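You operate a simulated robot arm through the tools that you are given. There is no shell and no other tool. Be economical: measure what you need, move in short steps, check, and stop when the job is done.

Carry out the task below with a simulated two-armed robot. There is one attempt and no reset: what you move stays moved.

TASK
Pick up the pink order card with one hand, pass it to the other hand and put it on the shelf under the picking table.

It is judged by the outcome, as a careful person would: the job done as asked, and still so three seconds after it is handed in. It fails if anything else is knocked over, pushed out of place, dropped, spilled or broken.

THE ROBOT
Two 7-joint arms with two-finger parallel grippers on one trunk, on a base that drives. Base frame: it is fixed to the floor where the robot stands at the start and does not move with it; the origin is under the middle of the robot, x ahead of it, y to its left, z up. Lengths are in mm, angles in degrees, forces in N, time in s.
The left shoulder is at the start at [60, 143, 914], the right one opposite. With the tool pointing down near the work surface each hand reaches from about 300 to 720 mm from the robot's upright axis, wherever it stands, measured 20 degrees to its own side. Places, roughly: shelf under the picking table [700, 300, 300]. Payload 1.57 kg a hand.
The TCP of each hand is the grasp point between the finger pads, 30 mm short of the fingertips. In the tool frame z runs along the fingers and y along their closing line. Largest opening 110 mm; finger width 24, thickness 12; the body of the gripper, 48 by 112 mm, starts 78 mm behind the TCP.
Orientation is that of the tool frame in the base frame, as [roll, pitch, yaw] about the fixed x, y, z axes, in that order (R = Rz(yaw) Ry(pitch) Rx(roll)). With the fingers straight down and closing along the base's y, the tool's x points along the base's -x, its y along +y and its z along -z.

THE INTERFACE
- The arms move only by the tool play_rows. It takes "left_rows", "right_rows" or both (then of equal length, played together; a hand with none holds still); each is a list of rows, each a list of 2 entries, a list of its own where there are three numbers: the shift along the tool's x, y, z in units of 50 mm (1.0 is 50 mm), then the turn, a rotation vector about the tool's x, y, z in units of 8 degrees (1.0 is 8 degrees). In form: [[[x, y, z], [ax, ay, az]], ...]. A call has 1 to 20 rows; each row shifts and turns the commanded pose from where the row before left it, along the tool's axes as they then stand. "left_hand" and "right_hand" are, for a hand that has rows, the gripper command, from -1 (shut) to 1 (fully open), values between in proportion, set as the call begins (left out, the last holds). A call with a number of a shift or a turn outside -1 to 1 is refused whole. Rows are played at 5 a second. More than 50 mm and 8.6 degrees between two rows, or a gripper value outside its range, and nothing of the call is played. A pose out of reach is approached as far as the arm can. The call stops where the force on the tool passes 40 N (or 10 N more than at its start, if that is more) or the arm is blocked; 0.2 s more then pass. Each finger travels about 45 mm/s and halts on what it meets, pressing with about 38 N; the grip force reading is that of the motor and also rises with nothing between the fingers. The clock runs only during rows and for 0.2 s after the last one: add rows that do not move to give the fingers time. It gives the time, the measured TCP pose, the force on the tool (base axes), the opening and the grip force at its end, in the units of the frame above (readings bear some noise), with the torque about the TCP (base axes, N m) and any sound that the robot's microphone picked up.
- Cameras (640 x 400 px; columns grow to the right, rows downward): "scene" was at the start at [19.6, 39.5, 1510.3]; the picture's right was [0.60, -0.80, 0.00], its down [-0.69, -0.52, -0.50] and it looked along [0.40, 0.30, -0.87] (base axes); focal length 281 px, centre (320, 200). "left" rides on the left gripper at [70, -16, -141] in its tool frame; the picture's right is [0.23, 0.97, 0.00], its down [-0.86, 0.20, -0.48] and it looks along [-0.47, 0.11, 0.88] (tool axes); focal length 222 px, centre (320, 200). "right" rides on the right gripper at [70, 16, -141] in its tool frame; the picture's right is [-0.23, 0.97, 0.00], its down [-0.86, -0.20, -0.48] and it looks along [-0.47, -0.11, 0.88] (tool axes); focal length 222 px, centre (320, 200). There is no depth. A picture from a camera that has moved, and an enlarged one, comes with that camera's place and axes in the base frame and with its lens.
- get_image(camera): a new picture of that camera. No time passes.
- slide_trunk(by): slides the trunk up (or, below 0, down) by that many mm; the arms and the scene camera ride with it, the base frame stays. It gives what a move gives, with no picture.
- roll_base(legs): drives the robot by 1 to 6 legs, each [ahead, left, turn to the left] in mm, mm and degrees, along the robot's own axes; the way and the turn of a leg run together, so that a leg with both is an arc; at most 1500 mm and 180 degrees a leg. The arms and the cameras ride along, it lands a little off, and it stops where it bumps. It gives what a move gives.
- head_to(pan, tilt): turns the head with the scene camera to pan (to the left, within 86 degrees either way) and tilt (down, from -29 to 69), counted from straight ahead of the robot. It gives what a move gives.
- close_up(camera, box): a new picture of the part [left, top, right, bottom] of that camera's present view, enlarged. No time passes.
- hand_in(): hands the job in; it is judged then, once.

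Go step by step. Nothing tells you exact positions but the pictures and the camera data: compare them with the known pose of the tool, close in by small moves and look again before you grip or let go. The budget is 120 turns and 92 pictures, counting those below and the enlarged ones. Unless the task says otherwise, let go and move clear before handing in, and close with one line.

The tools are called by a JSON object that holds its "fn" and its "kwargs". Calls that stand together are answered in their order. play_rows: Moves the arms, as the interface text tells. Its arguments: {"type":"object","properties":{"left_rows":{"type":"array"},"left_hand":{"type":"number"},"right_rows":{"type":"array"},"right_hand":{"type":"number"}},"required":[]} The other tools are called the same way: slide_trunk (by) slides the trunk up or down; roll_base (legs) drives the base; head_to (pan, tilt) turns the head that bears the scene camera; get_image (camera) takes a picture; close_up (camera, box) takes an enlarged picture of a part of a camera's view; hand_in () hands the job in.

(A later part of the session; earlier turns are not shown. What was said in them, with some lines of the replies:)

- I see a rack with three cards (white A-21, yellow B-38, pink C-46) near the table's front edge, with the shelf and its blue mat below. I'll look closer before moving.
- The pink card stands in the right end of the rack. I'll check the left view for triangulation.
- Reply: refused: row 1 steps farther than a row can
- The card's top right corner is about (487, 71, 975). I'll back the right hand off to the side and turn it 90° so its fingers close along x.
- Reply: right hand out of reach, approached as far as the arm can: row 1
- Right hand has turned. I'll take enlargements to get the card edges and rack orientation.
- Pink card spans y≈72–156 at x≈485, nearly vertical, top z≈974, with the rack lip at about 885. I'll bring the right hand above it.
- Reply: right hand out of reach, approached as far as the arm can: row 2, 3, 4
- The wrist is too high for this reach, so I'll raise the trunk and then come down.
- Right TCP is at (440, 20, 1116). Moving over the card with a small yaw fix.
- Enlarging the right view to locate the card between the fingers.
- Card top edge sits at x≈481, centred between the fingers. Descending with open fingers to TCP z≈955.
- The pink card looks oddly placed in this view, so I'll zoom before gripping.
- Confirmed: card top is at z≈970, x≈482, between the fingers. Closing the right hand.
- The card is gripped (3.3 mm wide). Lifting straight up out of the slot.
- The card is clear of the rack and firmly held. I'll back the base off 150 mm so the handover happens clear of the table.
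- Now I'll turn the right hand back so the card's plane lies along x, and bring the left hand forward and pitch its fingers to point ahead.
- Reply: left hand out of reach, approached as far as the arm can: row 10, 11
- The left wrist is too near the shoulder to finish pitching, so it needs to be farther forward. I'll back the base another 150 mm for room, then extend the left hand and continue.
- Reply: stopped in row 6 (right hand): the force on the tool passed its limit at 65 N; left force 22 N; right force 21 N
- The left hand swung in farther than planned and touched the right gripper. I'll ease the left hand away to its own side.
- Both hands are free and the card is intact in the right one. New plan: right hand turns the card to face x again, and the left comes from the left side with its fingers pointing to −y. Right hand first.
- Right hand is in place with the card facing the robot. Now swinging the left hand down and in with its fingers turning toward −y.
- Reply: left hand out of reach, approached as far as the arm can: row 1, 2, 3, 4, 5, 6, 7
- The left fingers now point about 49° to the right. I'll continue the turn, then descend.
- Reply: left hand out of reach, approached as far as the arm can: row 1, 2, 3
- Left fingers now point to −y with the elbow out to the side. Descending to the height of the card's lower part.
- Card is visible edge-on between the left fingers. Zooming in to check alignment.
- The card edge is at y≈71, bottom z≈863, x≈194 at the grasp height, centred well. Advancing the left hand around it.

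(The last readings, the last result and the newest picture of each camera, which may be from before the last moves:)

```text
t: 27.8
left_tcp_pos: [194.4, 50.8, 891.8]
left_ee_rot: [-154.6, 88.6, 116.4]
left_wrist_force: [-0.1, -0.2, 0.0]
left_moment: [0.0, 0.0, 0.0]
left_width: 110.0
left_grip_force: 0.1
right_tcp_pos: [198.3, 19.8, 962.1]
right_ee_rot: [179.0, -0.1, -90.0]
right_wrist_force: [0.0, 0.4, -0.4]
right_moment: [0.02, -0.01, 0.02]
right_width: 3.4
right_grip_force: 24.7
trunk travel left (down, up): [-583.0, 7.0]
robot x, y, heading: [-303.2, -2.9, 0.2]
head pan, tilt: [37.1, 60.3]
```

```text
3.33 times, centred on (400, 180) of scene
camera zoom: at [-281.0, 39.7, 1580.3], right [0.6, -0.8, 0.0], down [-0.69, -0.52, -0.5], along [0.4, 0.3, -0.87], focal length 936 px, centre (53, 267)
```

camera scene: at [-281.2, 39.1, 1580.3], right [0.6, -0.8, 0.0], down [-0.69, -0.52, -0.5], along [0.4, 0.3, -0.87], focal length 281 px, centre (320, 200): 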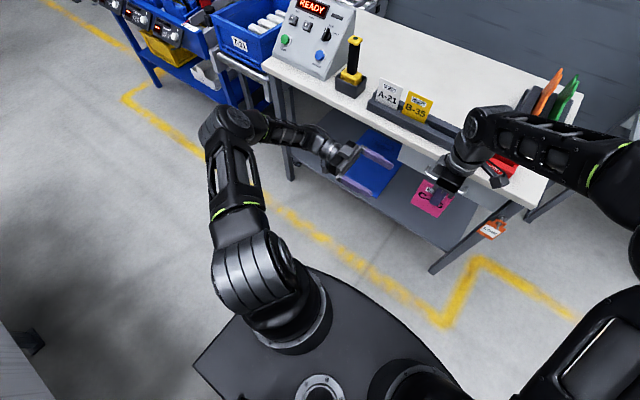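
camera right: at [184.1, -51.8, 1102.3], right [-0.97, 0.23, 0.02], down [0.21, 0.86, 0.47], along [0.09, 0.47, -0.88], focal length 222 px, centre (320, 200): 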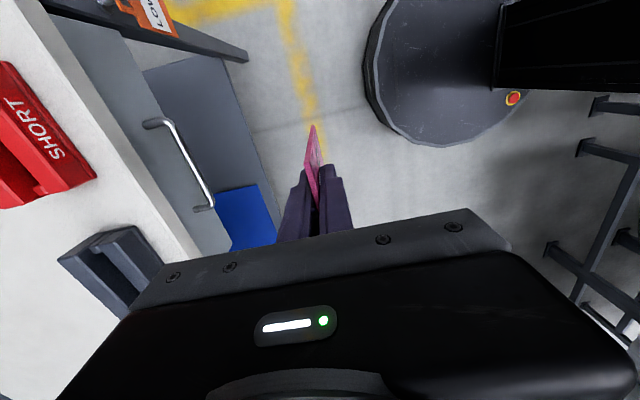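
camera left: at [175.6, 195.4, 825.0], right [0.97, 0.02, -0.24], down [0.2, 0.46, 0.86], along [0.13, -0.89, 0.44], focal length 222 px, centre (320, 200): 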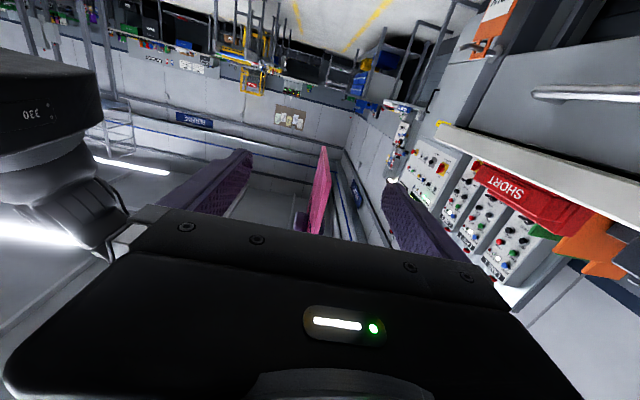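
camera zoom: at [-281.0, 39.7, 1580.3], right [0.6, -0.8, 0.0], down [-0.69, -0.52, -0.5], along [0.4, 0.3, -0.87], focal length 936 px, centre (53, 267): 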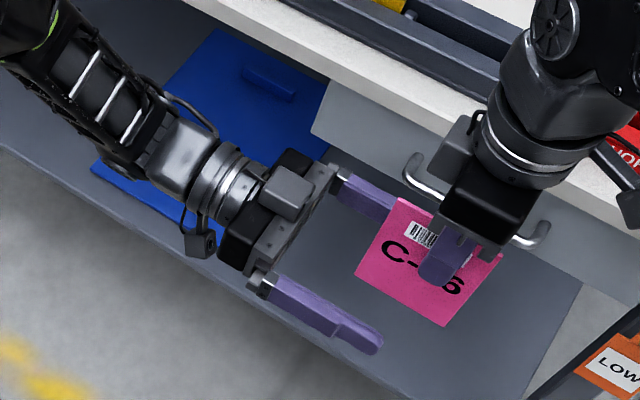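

The left fingers straddle the card below the right fingers. Closing the left hand.

{"fn": "play_rows", "kwargs": {"left_rows": [[[0, 0, 0], [0, 0, 0]], [[0, 0, 0], [0, 0, 0]], [[0, 0, 0], [0, 0, 0]], [[0, 0, 0], [0, 0, 0]], [[0, 0, 0], [0, 0, 0]], [[0, 0, 0], [0, 0, 0]], [[0, 0, 0], [0, 0, 0]], [[0, 0, 0], [0, 0, 0]]], "left_hand": -1}}

{"fn": "close_up", "kwargs": {"camera": "scene", "box": [320, 120, 480, 240]}}

{"fn": "get_image", "kwargs": {"camera": "left"}}

```text
t: 29.6
left_tcp_pos: [194.4, 52.4, 890.9]
left_ee_rot: [-154.8, 88.5, 116.2]
left_wrist_force: [5.5, 0.0, -0.4]
left_moment: [0.07, 0.28, -0.27]
left_width: 3.6
left_grip_force: 24.5
right_tcp_pos: [197.3, 17.9, 960.8]
right_ee_rot: [178.8, 0.0, -90.0]
right_wrist_force: [-4.9, -1.4, 1.5]
right_moment: [-0.07, 0.01, 0.41]
right_width: 3.6
right_grip_force: 24.2
trunk travel left (down, up): [-583.0, 7.0]
robot x, y, heading: [-301.8, -0.2, -0.0]
head pan, tilt: [37.1, 60.3]
```

```text
3.33 times, centred on (400, 180) of scene
camera zoom: at [-280.9, 39.3, 1580.3], right [0.6, -0.8, 0.0], down [-0.69, -0.52, -0.5], along [0.4, 0.3, -0.87], focal length 936 px, centre (53, 267)
```

zoom: 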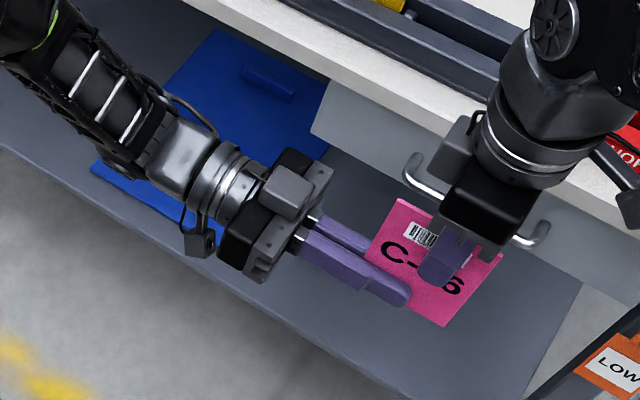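

```text
53 pictures are left
camera left: at [176.0, 195.6, 825.1], right [0.97, 0.02, -0.24], down [0.2, 0.46, 0.86], along [0.13, -0.89, 0.44], focal length 222 px, centre (320, 200)
```

left: 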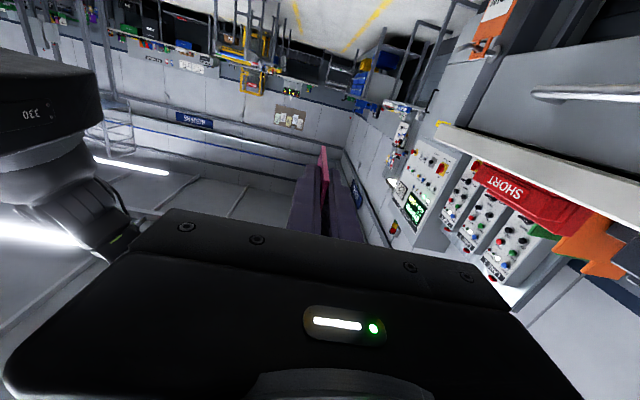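

Both hands hold the card (3.6 mm each). Opening the right hand, then raising it straight up.

{"fn": "play_rows", "kwargs": {"right_rows": [[[0, 0, 0], [0, 0, 0]], [[0, 0, 0], [0, 0, 0]], [[0, 0, 0], [0, 0, 0]], [[0, 0, 0], [0, 0, 0]], [[0, 0, 0], [0, 0, 0]], [[0, 0, 0], [0, 0, 0]], [[0, 0, -0.6], [0, 0, 0]], [[0, 0, -0.7], [0, 0, 0]]], "right_hand": 0.6}}

{"fn": "close_up", "kwargs": {"camera": "scene", "box": [320, 120, 480, 240]}}

```text
t: 31.4
left_tcp_pos: [194.5, 51.1, 890.9]
left_ee_rot: [-155.1, 88.5, 115.9]
left_wrist_force: [0.1, -0.3, -0.1]
left_moment: [0.03, -0.01, 0.01]
left_width: 3.4
left_grip_force: 24.6
right_tcp_pos: [198.2, 18.6, 1027.3]
right_ee_rot: [179.0, 0.0, -90.0]
right_wrist_force: [-0.6, 0.0, 0.8]
right_moment: [0.02, -0.01, -0.01]
right_width: 88.1
right_grip_force: 0.1
trunk travel left (down, up): [-583.0, 7.0]
robot x, y, heading: [-302.4, 0.1, -0.1]
head pan, tilt: [37.1, 60.3]
```

```text
3.33 times, centred on (400, 180) of scene
camera zoom: at [-281.2, 39.2, 1580.3], right [0.6, -0.8, 0.0], down [-0.69, -0.52, -0.5], along [0.4, 0.3, -0.87], focal length 936 px, centre (53, 267)
```

zoom: 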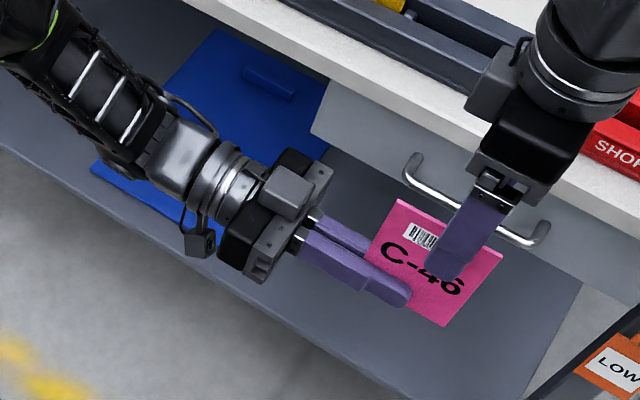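

The card is now in the left hand alone. Moving the right hand up, out and back to a tucked place.

{"fn": "play_rows", "kwargs": {"right_rows": [[[0, 0, -0.6], [0, 0, 0]], [[0.9, 0, 0], [0, 0, 0]], [[0.9, 0, 0], [0, 0, 0]], [[0.8, 0.5, 0], [0, 0, 0]], [[0.8, 0.5, 0], [0, 0, 0]], [[0.8, 0.5, 0], [0, 0, 0]], [[0.8, 0.5, 0], [0, 0, 0]], [[0.7, 0.6, 0], [0, 0, 0]], [[0.7, 0.6, 0], [0, 0, 0]], [[0, 0.6, 0], [0, 0, 0]]]}}

{"fn": "get_image", "kwargs": {"camera": "scene"}}

```text
t: 33.6
left_tcp_pos: [193.6, 53.6, 892.5]
left_ee_rot: [-155.9, 88.6, 115.3]
left_wrist_force: [-0.4, 0.4, -0.5]
left_moment: [0.03, 0.02, -0.03]
left_width: 3.3
left_grip_force: 24.4
right_tcp_pos: [7.3, -300.7, 1061.7]
right_ee_rot: [179.1, 0.0, -90.0]
right_wrist_force: [0.0, 0.5, 0.2]
right_moment: [0.01, 0.0, -0.03]
right_width: 88.1
right_grip_force: 0.1
trunk travel left (down, up): [-583.0, 7.0]
robot x, y, heading: [-298.1, -1.2, 0.3]
head pan, tilt: [37.1, 60.3]
```

```text
51 pictures are left
camera scene: at [-282.0, 39.6, 1580.3], right [0.6, -0.8, 0.0], down [-0.69, -0.52, -0.5], along [0.4, 0.3, -0.87], focal length 281 px, centre (320, 200)
```

scene: 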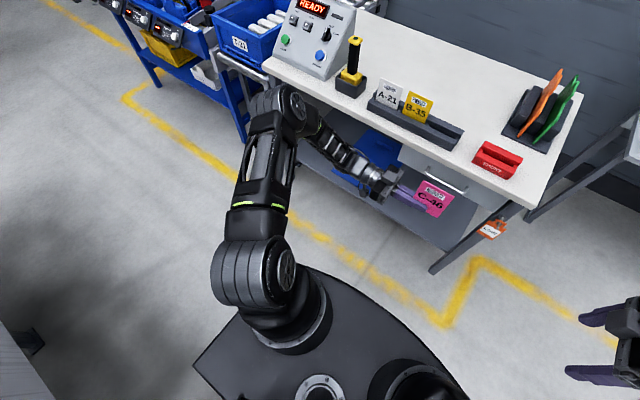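

Right hand is tucked away. I'll back the base another 150 mm for room and turn the left hand from pointing −y to pointing ahead.

{"fn": "roll_base", "kwargs": {"legs": [[-150, 0, 0]]}}

{"fn": "play_rows", "kwargs": {"left_rows": [[[0, 0.19, -0.16], [-1, 0, 0]], [[0, 0.21, -0.14], [-1, 0, 0]], [[0, 0.23, -0.11], [-1, 0, 0]], [[0, 0.24, -0.07], [-1, 0, 0]], [[0, 0.25, -0.04], [-1, 0, 0]], [[0, 0.25, 0], [-1, 0, 0]], [[0, 0.25, 0.03], [-1, 0, 0]]]}}

{"fn": "get_image", "kwargs": {"camera": "scene"}}

```text
t: 35.0
left_tcp_pos: [41.5, 49.7, 891.6]
left_ee_rot: [-157.5, 88.6, 113.4]
left_wrist_force: [-0.4, -0.2, -0.1]
left_moment: [0.06, 0.02, 0.05]
left_width: 3.4
left_grip_force: 24.5
right_tcp_pos: [-146.6, -301.7, 1061.0]
right_ee_rot: [179.0, 0.1, -90.3]
right_wrist_force: [0.1, 0.3, 0.2]
right_moment: [-0.01, -0.05, -0.01]
right_width: 87.9
right_grip_force: 0.1
trunk travel left (down, up): [-583.0, 7.0]
robot x, y, heading: [-451.4, -0.1, -0.5]
head pan, tilt: [37.1, 60.3]
```

```text
t: 36.6
left_tcp_pos: [107.6, 110.0, 892.6]
left_ee_rot: [149.2, 88.5, 116.3]
left_wrist_force: [0.3, 0.3, 0.1]
left_moment: [0.03, -0.01, -0.02]
left_width: 3.5
left_grip_force: 25.0
right_tcp_pos: [-145.3, -302.4, 1061.2]
right_ee_rot: [179.0, 0.0, -90.1]
right_wrist_force: [0.0, -1.2, 0.7]
right_moment: [0.02, -0.03, -0.01]
right_width: 88.0
right_grip_force: 0.1
trunk travel left (down, up): [-583.0, 7.0]
robot x, y, heading: [-455.0, 2.1, -0.2]
head pan, tilt: [37.1, 60.3]
```

```text
50 pictures are left
camera scene: at [-433.3, 39.4, 1580.3], right [0.6, -0.8, 0.0], down [-0.69, -0.52, -0.5], along [0.4, 0.3, -0.87], focal length 281 px, centre (320, 200)
```

scene: 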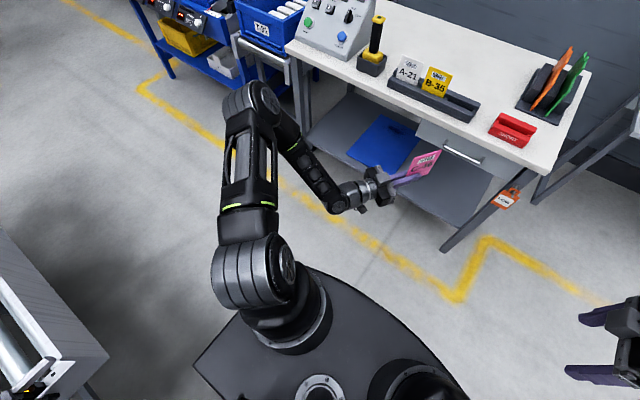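

The turn went cleanly. Finishing the yaw, then rolling the card flat.

{"fn": "play_rows", "kwargs": {"left_rows": [[[0, 0.24, 0.07], [-1, 0, 0]], [[0, 0.23, 0.1], [-1, 0, 0]], [[0, 0.21, 0.13], [-1, 0, 0]], [[0, 0.19, 0.16], [-1, 0, 0]], [[0, 0, 0.4], [0, 0, 0]]]}}

{"fn": "play_rows", "kwargs": {"left_rows": [[[0, 0, 0], [0, 0, 1]], [[0, 0, 0], [0, 0, 1]], [[0, 0, 0], [0, 0, 1]], [[0, 0, 0], [0, 0, 1]]]}}

{"fn": "get_image", "kwargs": {"camera": "scene"}}

```text
t: 37.8
left_tcp_pos: [166.8, 140.6, 893.1]
left_ee_rot: [117.7, 88.4, 116.5]
left_wrist_force: [0.4, 0.5, -0.3]
left_moment: [0.02, 0.02, -0.03]
left_width: 3.2
left_grip_force: 25.0
right_tcp_pos: [-145.1, -301.8, 1061.3]
right_ee_rot: [178.9, 0.0, -90.2]
right_wrist_force: [0.3, -0.3, 0.1]
right_moment: [-0.02, 0.01, 0.0]
right_width: 87.9
right_grip_force: 0.0
trunk travel left (down, up): [-583.0, 7.0]
robot x, y, heading: [-450.8, -4.5, -0.1]
head pan, tilt: [37.1, 60.3]
```

```text
t: 38.8
left_tcp_pos: [166.3, 141.1, 891.7]
left_ee_rot: [91.3, 56.7, 89.9]
left_wrist_force: [-0.9, 0.7, -0.3]
left_moment: [-0.01, 0.0, 0.04]
left_width: 3.3
left_grip_force: 24.5
right_tcp_pos: [-145.4, -302.4, 1061.3]
right_ee_rot: [178.9, 0.1, -90.0]
right_wrist_force: [-0.1, -0.2, -0.2]
right_moment: [0.0, -0.04, 0.01]
right_width: 87.9
right_grip_force: 0.1
trunk travel left (down, up): [-583.0, 7.0]
robot x, y, heading: [-451.3, -0.3, -0.3]
head pan, tilt: [37.1, 60.3]
```

```text
49 pictures are left
camera scene: at [-433.3, 39.6, 1580.3], right [0.6, -0.8, 0.0], down [-0.69, -0.52, -0.5], along [0.4, 0.3, -0.87], focal length 281 px, centre (320, 200)
```

scene: 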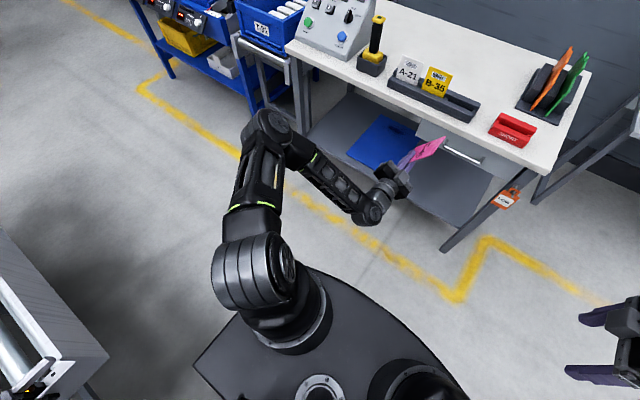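

Works so far. Finishing the roll (57° left), then pitching the fingers 40° down.

{"fn": "play_rows", "kwargs": {"left_rows": [[[0, 0, 0], [0, 0, 1]], [[0, 0, 0], [0, 0, 1]], [[0, 0, 0], [0, 0, 1]], [[0, 0, 0], [0, 0, 1]], [[0, 0, 0], [0, 0, 1]], [[0, 0, 0], [0, 0, 1]], [[0, 0, 0], [0, 0, 1]], [[0, 0, 0], [0, 0, 0.1]], [[0, 0, 0], [1, 0, 0]], [[0, 0, 0], [1, 0, 0]], [[0, 0, 0], [1, 0, 0]], [[0, 0, 0], [1, 0, 0]], [[0, 0, 0], [1, 0, 0]]]}}

{"fn": "get_image", "kwargs": {"camera": "scene"}}

{"fn": "get_image", "kwargs": {"camera": "left"}}

```text
t: 41.6
left_tcp_pos: [164.5, 140.9, 892.4]
left_ee_rot: [130.7, -0.1, 88.8]
left_wrist_force: [0.3, 0.4, -0.6]
left_moment: [0.03, -0.02, 0.0]
left_width: 3.2
left_grip_force: 24.0
right_tcp_pos: [-146.1, -302.7, 1060.4]
right_ee_rot: [179.0, 0.0, -90.1]
right_wrist_force: [0.0, -0.4, -0.2]
right_moment: [0.02, 0.0, -0.01]
right_width: 88.0
right_grip_force: 0.1
trunk travel left (down, up): [-583.0, 7.0]
robot x, y, heading: [-451.6, -1.9, -0.1]
head pan, tilt: [37.1, 60.3]
```

```text
48 pictures are left
camera scene: at [-433.6, 38.8, 1580.3], right [0.6, -0.8, 0.0], down [-0.69, -0.52, -0.5], along [0.4, 0.3, -0.87], focal length 281 px, centre (320, 200)
```

scene: 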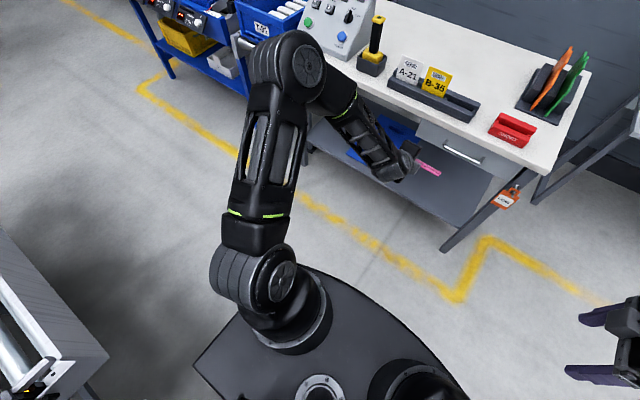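

```text
47 pictures are left
camera left: at [49.5, 213.5, 972.5], right [0.64, 0.21, 0.74], down [-0.25, -0.85, 0.46], along [0.73, -0.48, -0.49], focal length 222 px, centre (320, 200)
```

left: 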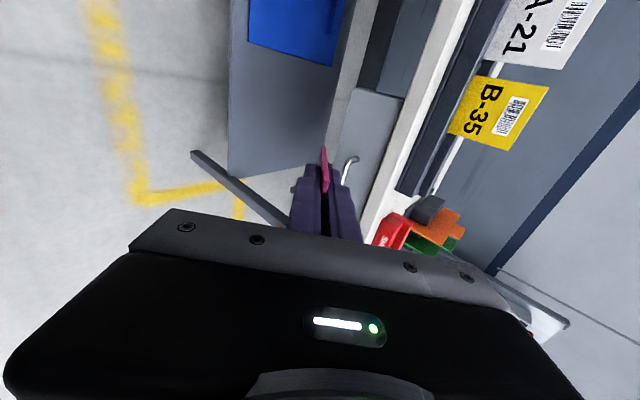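

The left hand now holds the card pitched 40° down. Lowering the trunk in the clear, then I'll look at the shelf.

{"fn": "slide_trunk", "kwargs": {"by": -300}}

{"fn": "head_to", "kwargs": {"pan": 10, "tilt": 45}}

{"fn": "get_image", "kwargs": {"camera": "scene"}}

```text
t: 44.6
left_tcp_pos: [165.6, 141.2, 591.9]
left_ee_rot: [130.8, -0.1, 88.8]
left_wrist_force: [-0.2, 0.1, -0.2]
left_moment: [0.05, 0.0, 0.03]
left_width: 3.4
left_grip_force: 24.5
right_tcp_pos: [-146.0, -302.7, 762.2]
right_ee_rot: [179.0, 0.0, -90.1]
right_wrist_force: [-0.3, 0.5, -0.3]
right_moment: [-0.02, 0.0, -0.03]
right_width: 88.2
right_grip_force: 0.0
trunk travel left (down, up): [-283.0, 307.0]
robot x, y, heading: [-454.5, 2.6, -0.6]
head pan, tilt: [37.1, 60.3]
```

```text
t: 45.5
left_tcp_pos: [165.3, 141.6, 591.8]
left_ee_rot: [130.7, -0.1, 88.8]
left_wrist_force: [-0.2, -0.1, -0.8]
left_moment: [0.01, 0.0, -0.04]
left_width: 3.6
left_grip_force: 24.7
right_tcp_pos: [-145.3, -302.0, 760.5]
right_ee_rot: [178.9, 0.1, -90.2]
right_wrist_force: [0.7, -0.6, -0.1]
right_moment: [0.05, 0.03, -0.02]
right_width: 87.8
right_grip_force: 0.0
trunk travel left (down, up): [-283.0, 307.0]
robot x, y, heading: [-454.1, -2.3, -0.3]
head pan, tilt: [10.0, 45.0]
```

```text
46 pictures are left
camera scene: at [-406.3, 13.6, 1300.1], right [0.17, -0.99, 0.0], down [-0.7, -0.12, -0.71], along [0.7, 0.12, -0.71], focal length 281 px, centre (320, 200)
```

scene: 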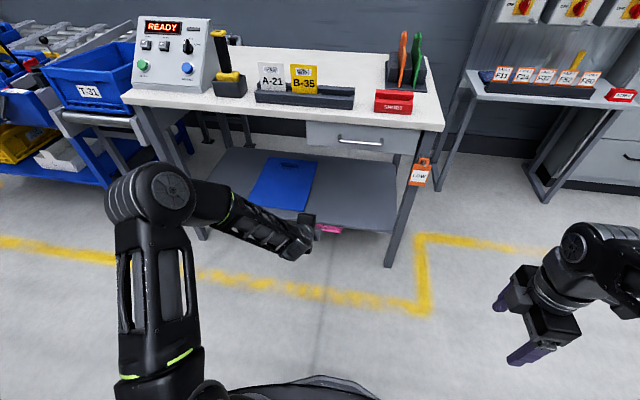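

The shelf's front edge is at x≈444, with free space under the drawer at y≈−150…240 and the blue folder from y≈266. Lowering further and re-measuring the shelf height from the new viewpoint.

{"fn": "slide_trunk", "kwargs": {"by": -180}}

{"fn": "get_image", "kwargs": {"camera": "scene"}}

{"fn": "get_image", "kwargs": {"camera": "left"}}

```text
t: 47.5
left_tcp_pos: [166.5, 140.1, 412.3]
left_ee_rot: [130.6, -0.2, 88.8]
left_wrist_force: [0.9, -0.2, -0.7]
left_moment: [0.02, 0.01, 0.02]
left_width: 3.6
left_grip_force: 24.2
right_tcp_pos: [-145.0, -301.5, 582.4]
right_ee_rot: [179.0, 0.0, -90.2]
right_wrist_force: [0.1, 0.9, -0.5]
right_moment: [-0.01, 0.0, 0.03]
right_width: 88.2
right_grip_force: 0.1
trunk travel left (down, up): [-103.0, 487.0]
robot x, y, heading: [-452.4, 2.5, -0.4]
head pan, tilt: [10.0, 45.0]
```

```text
45 pictures are left
camera scene: at [-406.3, 13.5, 1120.1], right [0.17, -0.99, 0.0], down [-0.7, -0.12, -0.71], along [0.7, 0.12, -0.71], focal length 281 px, centre (320, 200)
```

scene: 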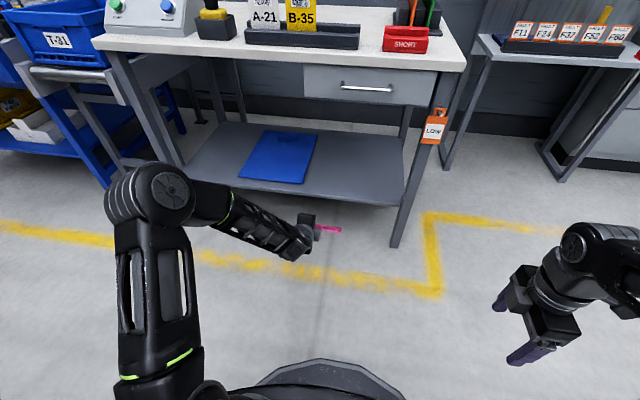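

```text
44 pictures are left
camera left: at [49.6, 214.0, 492.2], right [0.64, 0.21, 0.74], down [-0.25, -0.85, 0.46], along [0.73, -0.48, -0.49], focal length 222 px, centre (320, 200)
```

left: 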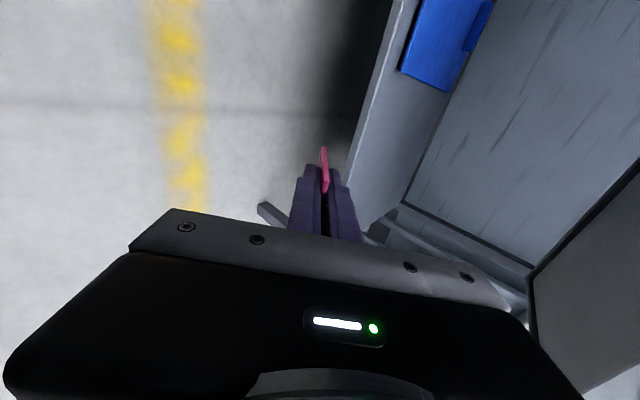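

Two views put the shelf surface at z≈295. The card's lowest point is at about 369, so I'll drive ahead in two stages.

{"fn": "roll_base", "kwargs": {"legs": [[230, 0, 0]]}}

{"fn": "get_image", "kwargs": {"camera": "scene"}}

{"fn": "get_image", "kwargs": {"camera": "left"}}

```text
t: 49.3
left_tcp_pos: [391.4, 142.2, 412.7]
left_ee_rot: [130.7, -0.2, 89.1]
left_wrist_force: [-0.3, -0.2, 0.0]
left_moment: [0.0, 0.02, -0.01]
left_width: 3.4
left_grip_force: 24.4
right_tcp_pos: [81.0, -302.0, 582.1]
right_ee_rot: [179.1, 0.0, -90.1]
right_wrist_force: [0.0, 0.3, 0.5]
right_moment: [-0.03, 0.01, 0.02]
right_width: 88.1
right_grip_force: 0.0
trunk travel left (down, up): [-103.0, 487.0]
robot x, y, heading: [-224.9, -0.5, -0.2]
head pan, tilt: [10.0, 45.0]
```

```text
43 pictures are left
camera scene: at [-179.8, 13.1, 1120.1], right [0.17, -0.98, 0.0], down [-0.7, -0.12, -0.71], along [0.7, 0.12, -0.71], focal length 281 px, centre (320, 200)
```

scene: 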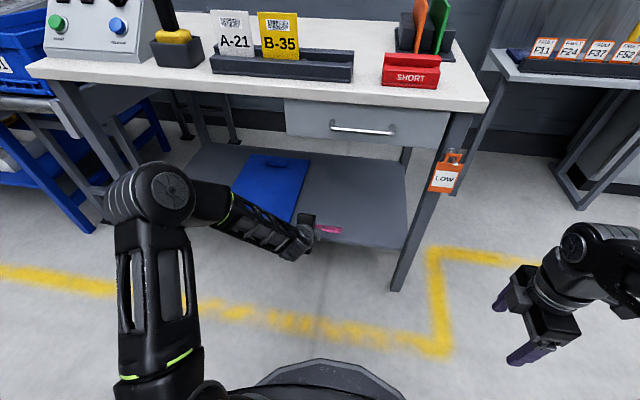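

```text
42 pictures are left
camera left: at [275.5, 215.0, 492.1], right [0.64, 0.21, 0.74], down [-0.25, -0.85, 0.46], along [0.73, -0.48, -0.49], focal length 222 px, centre (320, 200)
```

left: 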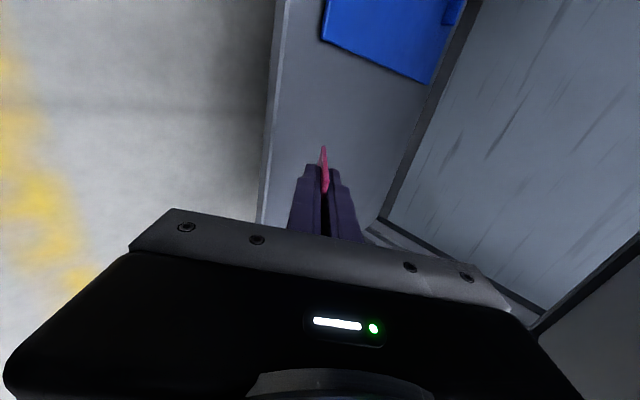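

Clear so far: the card is heading over the shelf's free area, right of the blue folder. Driving the remaining 160 mm.

{"fn": "roll_base", "kwargs": {"legs": [[160, 0, 0]]}}

{"fn": "get_image", "kwargs": {"camera": "scene"}}

{"fn": "get_image", "kwargs": {"camera": "left"}}

```text
t: 50.7
left_tcp_pos: [552.3, 140.3, 413.0]
left_ee_rot: [130.7, -0.1, 88.9]
left_wrist_force: [0.1, -1.2, 0.4]
left_moment: [-0.01, 0.01, 0.04]
left_width: 3.3
left_grip_force: 24.3
right_tcp_pos: [240.7, -303.8, 581.3]
right_ee_rot: [179.0, -0.1, -90.2]
right_wrist_force: [0.4, 0.5, -0.2]
right_moment: [-0.01, 0.0, 0.01]
right_width: 88.1
right_grip_force: 0.1
trunk travel left (down, up): [-103.0, 487.0]
robot x, y, heading: [-67.9, -5.8, -0.5]
head pan, tilt: [10.0, 45.0]
```

```text
41 pictures are left
camera scene: at [-19.1, 12.5, 1120.1], right [0.17, -0.99, 0.0], down [-0.7, -0.12, -0.71], along [0.7, 0.12, -0.71], focal length 281 px, centre (320, 200)
```

scene: 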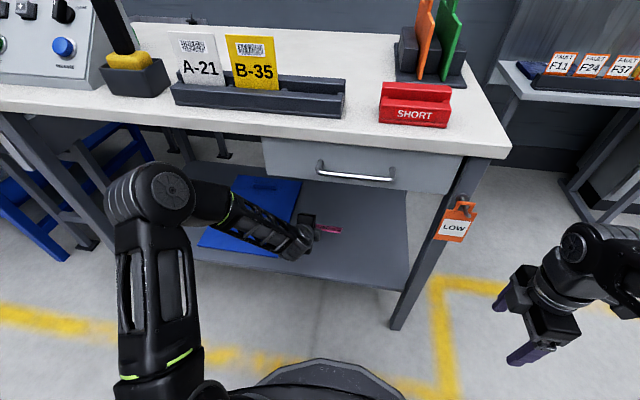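

```text
40 pictures are left
camera left: at [436.8, 213.2, 492.1], right [0.64, 0.21, 0.74], down [-0.25, -0.85, 0.46], along [0.73, -0.48, -0.49], focal length 222 px, centre (320, 200)
```

left: 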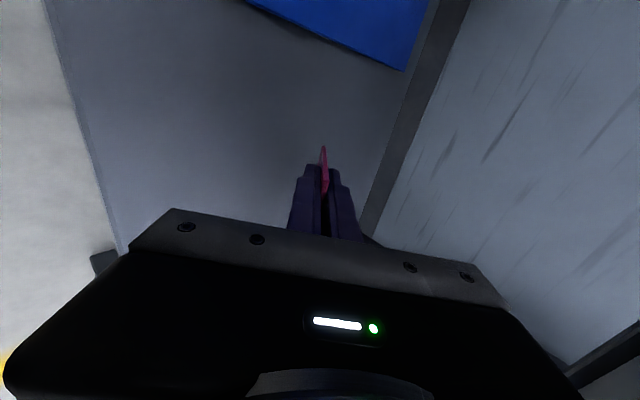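

Positioned over the free shelf area. Lowering 60 mm, then creeping until the card's front edge touches.

{"fn": "play_rows", "kwargs": {"left_rows": [[[0, -0.3, 0.26], [0, 0, 0]], [[0, -0.3, 0.26], [0, 0, 0]], [[0, -0.3, 0.26], [0, 0, 0]], [[0, 0, 0], [0, 0, 0]]]}}

{"fn": "play_rows", "kwargs": {"left_rows": [[[0, -0.05, 0.043], [0, 0, 0]], [[0, -0.05, 0.043], [0, 0, 0]], [[0, -0.05, 0.043], [0, 0, 0]], [[0, 0, 0], [0, 0, 0]]]}}

{"fn": "get_image", "kwargs": {"camera": "left"}}

{"fn": "close_up", "kwargs": {"camera": "scene", "box": [220, 160, 420, 290]}}

```text
t: 51.7
left_tcp_pos: [553.4, 141.3, 352.1]
left_ee_rot: [130.6, -0.1, 88.9]
left_wrist_force: [-0.2, -0.1, 0.1]
left_moment: [0.02, 0.0, -0.01]
left_width: 3.5
left_grip_force: 24.3
right_tcp_pos: [242.5, -303.0, 582.1]
right_ee_rot: [179.0, 0.0, -90.3]
right_wrist_force: [-0.5, 0.5, 0.1]
right_moment: [-0.03, -0.01, 0.02]
right_width: 87.9
right_grip_force: 0.0
trunk travel left (down, up): [-103.0, 487.0]
robot x, y, heading: [-63.8, -2.1, -0.1]
head pan, tilt: [10.0, 45.0]
```

```text
t: 52.7
left_tcp_pos: [552.9, 141.4, 343.0]
left_ee_rot: [130.7, -0.1, 88.9]
left_wrist_force: [-0.2, 0.6, 0.2]
left_moment: [0.01, 0.05, 0.01]
left_width: 3.4
left_grip_force: 24.4
right_tcp_pos: [241.6, -302.7, 580.9]
right_ee_rot: [178.9, 0.0, -90.1]
right_wrist_force: [0.2, -0.2, 0.7]
right_moment: [-0.01, 0.02, -0.02]
right_width: 88.0
right_grip_force: 0.1
trunk travel left (down, up): [-103.0, 487.0]
robot x, y, heading: [-66.9, -1.1, -0.2]
head pan, tilt: [10.0, 45.0]
```

```text
39 pictures are left
camera left: at [436.9, 213.5, 422.9], right [0.64, 0.21, 0.74], down [-0.25, -0.85, 0.46], along [0.73, -0.48, -0.49], focal length 222 px, centre (320, 200)
```

left: 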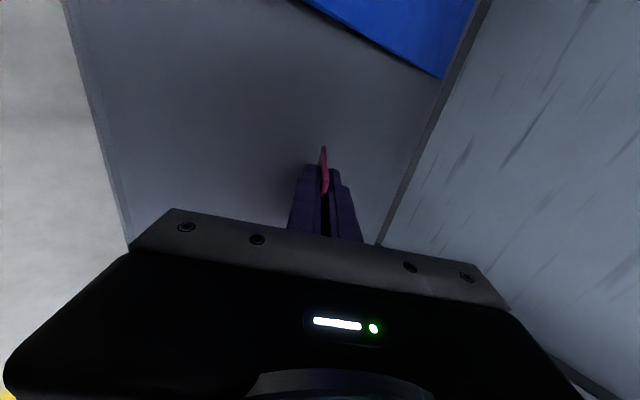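

```text
3.08 times, centred on (320, 225) of scene
camera zoom: at [-18.9, 12.5, 1120.1], right [0.17, -0.99, 0.0], down [-0.7, -0.12, -0.71], along [0.7, 0.12, -0.71], focal length 864 px, centre (320, 123)
```

zoom: 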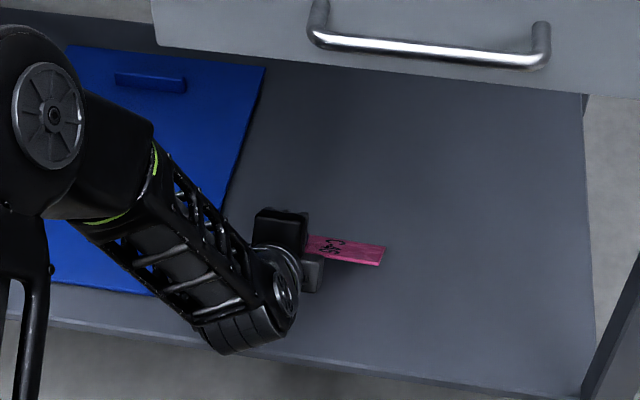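

No contact yet; continuing in small steps.

{"fn": "play_rows", "kwargs": {"left_rows": [[[0, -0.045, 0.04], [0, 0, 0]], [[0, -0.045, 0.04], [0, 0, 0]], [[0, 0, 0], [0, 0, 0]]]}}

{"fn": "play_rows", "kwargs": {"left_rows": [[[0, -0.045, 0.04], [0, 0, 0]], [[0, -0.03, 0.026], [0, 0, 0]], [[0, 0, 0], [0, 0, 0]]]}}

{"fn": "close_up", "kwargs": {"camera": "scene", "box": [280, 200, 360, 260]}}

```text
t: 53.5
left_tcp_pos: [553.5, 141.5, 337.3]
left_ee_rot: [130.8, -0.1, 88.8]
left_wrist_force: [0.3, -0.3, -1.0]
left_moment: [0.01, 0.02, -0.01]
left_width: 3.4
left_grip_force: 24.7
right_tcp_pos: [242.7, -302.0, 581.4]
right_ee_rot: [179.0, 0.0, -90.1]
right_wrist_force: [0.3, -0.1, 0.0]
right_moment: [0.01, -0.01, 0.02]
right_width: 88.0
right_grip_force: 0.0
trunk travel left (down, up): [-103.0, 487.0]
robot x, y, heading: [-68.0, -0.7, 0.0]
head pan, tilt: [10.0, 45.0]
```

```text
t: 54.3
left_tcp_pos: [553.5, 140.2, 331.6]
left_ee_rot: [130.7, -0.1, 88.9]
left_wrist_force: [-0.5, -0.4, -0.9]
left_moment: [0.04, -0.01, -0.02]
left_width: 3.5
left_grip_force: 24.4
right_tcp_pos: [240.6, -303.2, 582.4]
right_ee_rot: [179.0, 0.0, -90.2]
right_wrist_force: [-0.3, 0.0, -0.5]
right_moment: [-0.02, 0.01, 0.05]
right_width: 88.2
right_grip_force: 0.0
trunk travel left (down, up): [-103.0, 487.0]
robot x, y, heading: [-64.4, -1.3, -0.2]
head pan, tilt: [10.0, 45.0]
```

```text
6.67 times, centred on (320, 230) of scene
camera zoom: at [-18.9, 12.5, 1120.1], right [0.17, -0.99, 0.0], down [-0.7, -0.12, -0.71], along [0.7, 0.12, -0.71], focal length 1872 px, centre (320, 0)
```

zoom: 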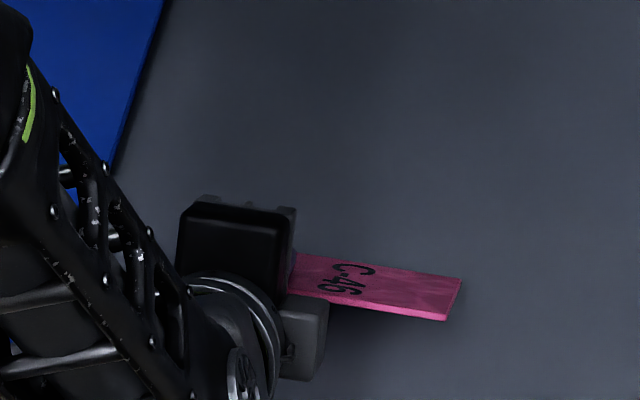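

Card's front edge is close to the shelf. Continuing to creep.

{"fn": "play_rows", "kwargs": {"left_rows": [[[0, -0.03, 0.026], [0, 0, 0]], [[0, -0.03, 0.026], [0, 0, 0]], [[0, 0, 0], [0, 0, 0]]]}}

{"fn": "play_rows", "kwargs": {"left_rows": [[[0, -0.03, 0.026], [0, 0, 0]], [[0, -0.03, 0.026], [0, 0, 0]], [[0, 0, 0], [0, 0, 0]]]}}

{"fn": "close_up", "kwargs": {"camera": "scene", "box": [280, 200, 360, 260]}}

```text
t: 55.1
left_tcp_pos: [554.1, 140.6, 328.0]
left_ee_rot: [130.7, -0.1, 88.8]
left_wrist_force: [-0.3, -0.1, -1.6]
left_moment: [-0.02, 0.02, 0.01]
left_width: 3.5
left_grip_force: 24.4
right_tcp_pos: [242.5, -302.0, 582.6]
right_ee_rot: [179.0, 0.1, -90.2]
right_wrist_force: [0.3, -0.6, -1.1]
right_moment: [-0.02, -0.02, 0.01]
right_width: 87.9
right_grip_force: 0.1
trunk travel left (down, up): [-103.0, 487.0]
robot x, y, heading: [-70.6, 1.9, -0.2]
head pan, tilt: [10.0, 45.0]
```

```text
t: 55.9
left_tcp_pos: [555.0, 139.1, 324.1]
left_ee_rot: [130.5, 0.0, 88.7]
left_wrist_force: [-2.2, -0.6, 8.2]
left_moment: [0.14, -0.37, -0.02]
left_width: 3.5
left_grip_force: 24.4
right_tcp_pos: [240.9, -302.9, 582.1]
right_ee_rot: [179.0, 0.0, -90.2]
right_wrist_force: [-0.6, -0.6, 0.7]
right_moment: [-0.02, 0.0, -0.02]
right_width: 87.9
right_grip_force: 0.1
trunk travel left (down, up): [-103.0, 487.0]
robot x, y, heading: [-65.0, 3.4, -0.3]
head pan, tilt: [10.0, 45.0]
```

```text
6.67 times, centred on (320, 230) of scene
camera zoom: at [-19.6, 12.4, 1120.2], right [0.17, -0.99, 0.0], down [-0.7, -0.12, -0.71], along [0.7, 0.12, -0.71], focal length 1872 px, centre (320, 0)
```

zoom: 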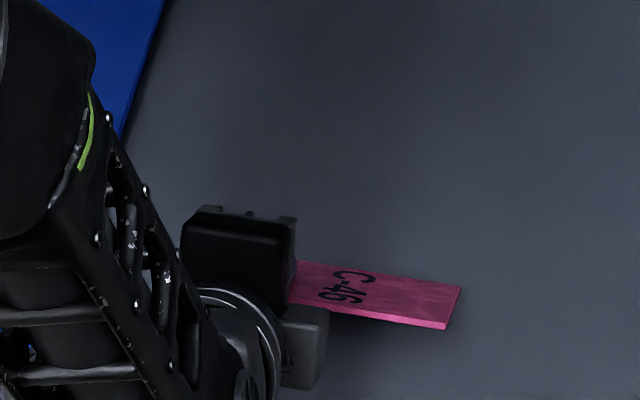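

Contact is confirmed (8 N up), so the card's front edge rests on the shelf. I'll check the arm's posture against the table before releasing.

{"fn": "get_image", "kwargs": {"camera": "scene"}}

```text
35 pictures are left
camera scene: at [-19.6, 12.4, 1120.2], right [0.17, -0.99, 0.0], down [-0.7, -0.12, -0.71], along [0.7, 0.12, -0.71], focal length 281 px, centre (320, 200)
```

scene: 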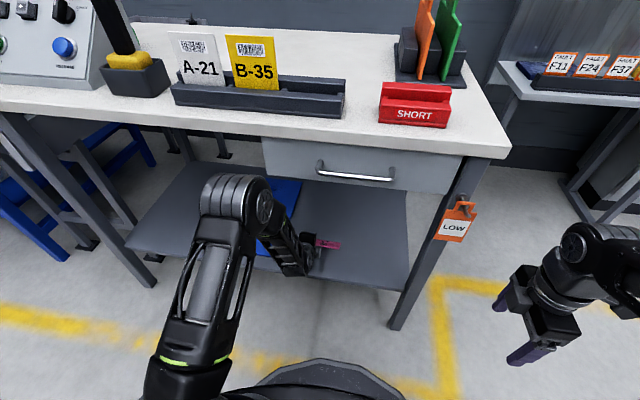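

Everything is clear of the table. Releasing with a slight opening while rising a little.

{"fn": "play_rows", "kwargs": {"left_rows": [[[0, 0.06, -0.05], [0, 0, 0]], [[0, 0.06, -0.05], [0, 0, 0]], [[0, 0, 0], [0, 0, 0]], [[0, 0, 0], [0, 0, 0]]], "left_hand": -0.5}}

{"fn": "close_up", "kwargs": {"camera": "scene", "box": [280, 200, 360, 260]}}

{"fn": "get_image", "kwargs": {"camera": "left"}}

```text
t: 56.9
left_tcp_pos: [552.7, 142.3, 331.3]
left_ee_rot: [130.8, 0.0, 88.9]
left_wrist_force: [-0.6, -0.4, 0.1]
left_moment: [0.01, -0.01, -0.01]
left_width: 27.9
left_grip_force: 0.1
right_tcp_pos: [242.2, -303.1, 580.4]
right_ee_rot: [179.0, 0.0, -90.1]
right_wrist_force: [-0.1, -0.5, 0.3]
right_moment: [-0.01, 0.01, -0.03]
right_width: 88.1
right_grip_force: 0.1
trunk travel left (down, up): [-103.0, 487.0]
robot x, y, heading: [-63.5, 3.9, -0.3]
head pan, tilt: [10.0, 45.0]
```

```text
6.67 times, centred on (320, 230) of scene
camera zoom: at [-19.0, 12.5, 1120.1], right [0.17, -0.99, 0.0], down [-0.7, -0.12, -0.71], along [0.7, 0.12, -0.71], focal length 1872 px, centre (320, 0)
```

zoom: 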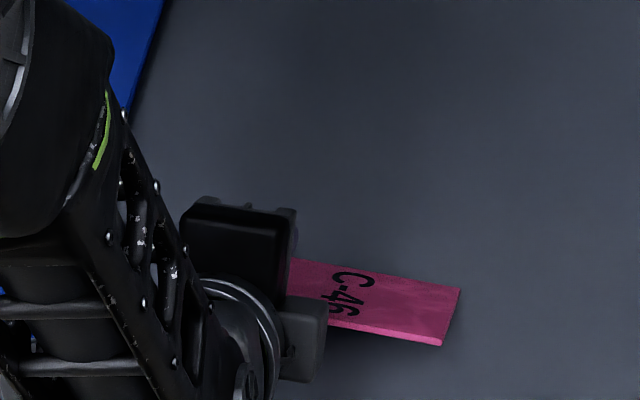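

```text
33 pictures are left
camera left: at [437.1, 213.7, 411.4], right [0.64, 0.21, 0.74], down [-0.25, -0.85, 0.46], along [0.73, -0.48, -0.49], focal length 222 px, centre (320, 200)
```

left: 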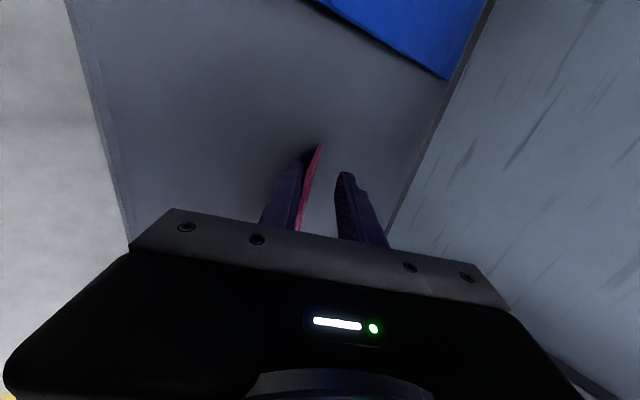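

The card is released and leans on the lower finger with its front edge on the shelf. Backing the base out slowly so it settles flat.

{"fn": "roll_base", "kwargs": {"legs": [[-60, 0, 0]]}}

{"fn": "close_up", "kwargs": {"camera": "scene", "box": [240, 170, 400, 290]}}

{"fn": "get_image", "kwargs": {"camera": "left"}}

```text
t: 57.9
left_tcp_pos: [493.3, 141.2, 329.6]
left_ee_rot: [130.8, -0.1, 88.9]
left_wrist_force: [-1.0, -0.4, 0.2]
left_moment: [-0.01, -0.03, 0.02]
left_width: 27.7
left_grip_force: 0.1
right_tcp_pos: [182.1, -302.7, 582.2]
right_ee_rot: [179.0, 0.1, -90.2]
right_wrist_force: [-0.2, 0.0, 0.2]
right_moment: [0.02, 0.03, -0.03]
right_width: 87.9
right_grip_force: 0.0
trunk travel left (down, up): [-103.0, 487.0]
robot x, y, heading: [-126.9, -3.9, -0.3]
head pan, tilt: [10.0, 45.0]
```

```text
3.33 times, centred on (320, 230) of scene
camera zoom: at [-78.9, 12.7, 1120.1], right [0.17, -0.99, 0.0], down [-0.7, -0.12, -0.71], along [0.7, 0.12, -0.71], focal length 936 px, centre (320, 100)
```

zoom: 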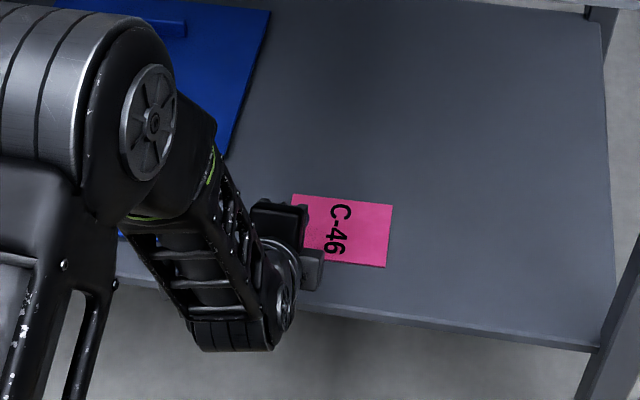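

```text
31 pictures are left
camera left: at [377.2, 213.7, 411.3], right [0.64, 0.21, 0.74], down [-0.25, -0.85, 0.46], along [0.73, -0.48, -0.49], focal length 222 px, centre (320, 200)
```

left: 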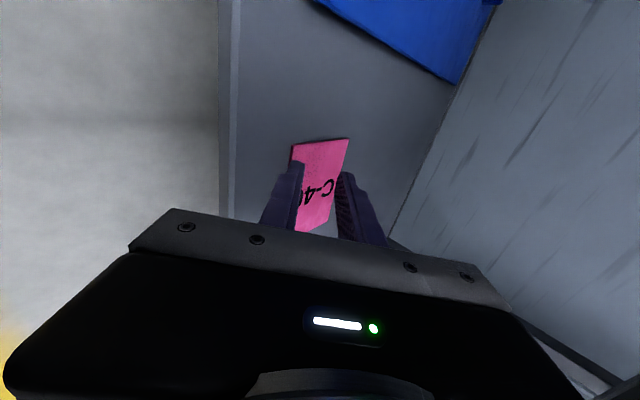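

The card is nearly flat on the shelf. Backing fully clear.

{"fn": "roll_base", "kwargs": {"legs": [[-220, 0, 0]]}}

{"fn": "get_image", "kwargs": {"camera": "scene"}}

{"fn": "close_up", "kwargs": {"camera": "left", "box": [220, 0, 480, 240]}}

```text
t: 59.5
left_tcp_pos: [274.7, 142.6, 331.0]
left_ee_rot: [130.6, -0.2, 89.0]
left_wrist_force: [0.4, -0.2, 0.2]
left_moment: [-0.03, -0.01, 0.0]
left_width: 27.7
left_grip_force: 0.0
right_tcp_pos: [-36.1, -301.3, 582.0]
right_ee_rot: [179.0, 0.1, -90.1]
right_wrist_force: [-0.3, 0.3, 1.0]
right_moment: [0.01, 0.01, -0.03]
right_width: 87.9
right_grip_force: 0.1
trunk travel left (down, up): [-103.0, 487.0]
robot x, y, heading: [-342.9, 0.1, -0.2]
head pan, tilt: [10.0, 45.0]
```

```text
30 pictures are left
camera scene: at [-297.3, 13.5, 1120.1], right [0.17, -0.99, 0.0], down [-0.7, -0.12, -0.71], along [0.7, 0.12, -0.71], focal length 281 px, centre (320, 200)
```

scene: 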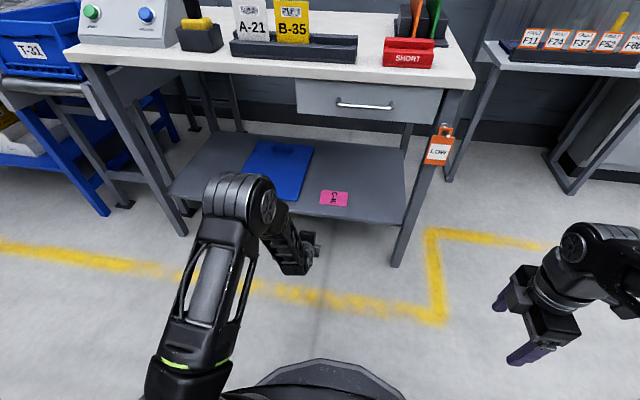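

```text
1.67 times, centred on (350, 120) of left
camera zoom: at [158.6, 215.2, 411.4], right [0.64, 0.21, 0.74], down [-0.25, -0.85, 0.46], along [0.73, -0.48, -0.49], focal length 370 px, centre (270, 333)
```

zoom: 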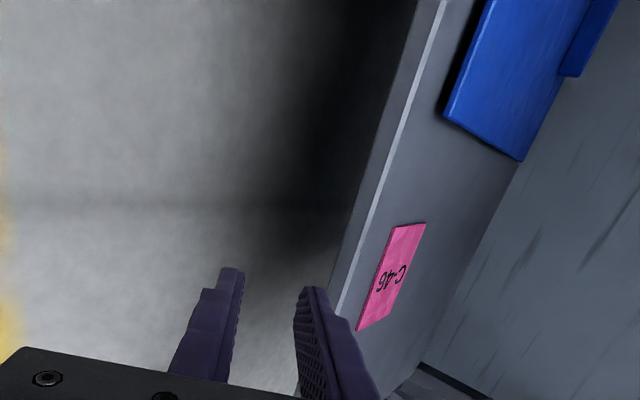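

The card lies flat on the shelf, fully inside its front edge and clear of the blue folder. Everything else looks as it was, and both hands are empty and clear, so I'm handing in.

{"fn": "hand_in", "kwargs": {}}

```text
The job is handed in.
```

The pink C-46 card was picked up with the right hand, passed to the left and laid flat on the shelf under the picking table. On the way, the two grippers bumped each other once, while the right one held the card, but it wasn't dropped and nothing else was disturbed.
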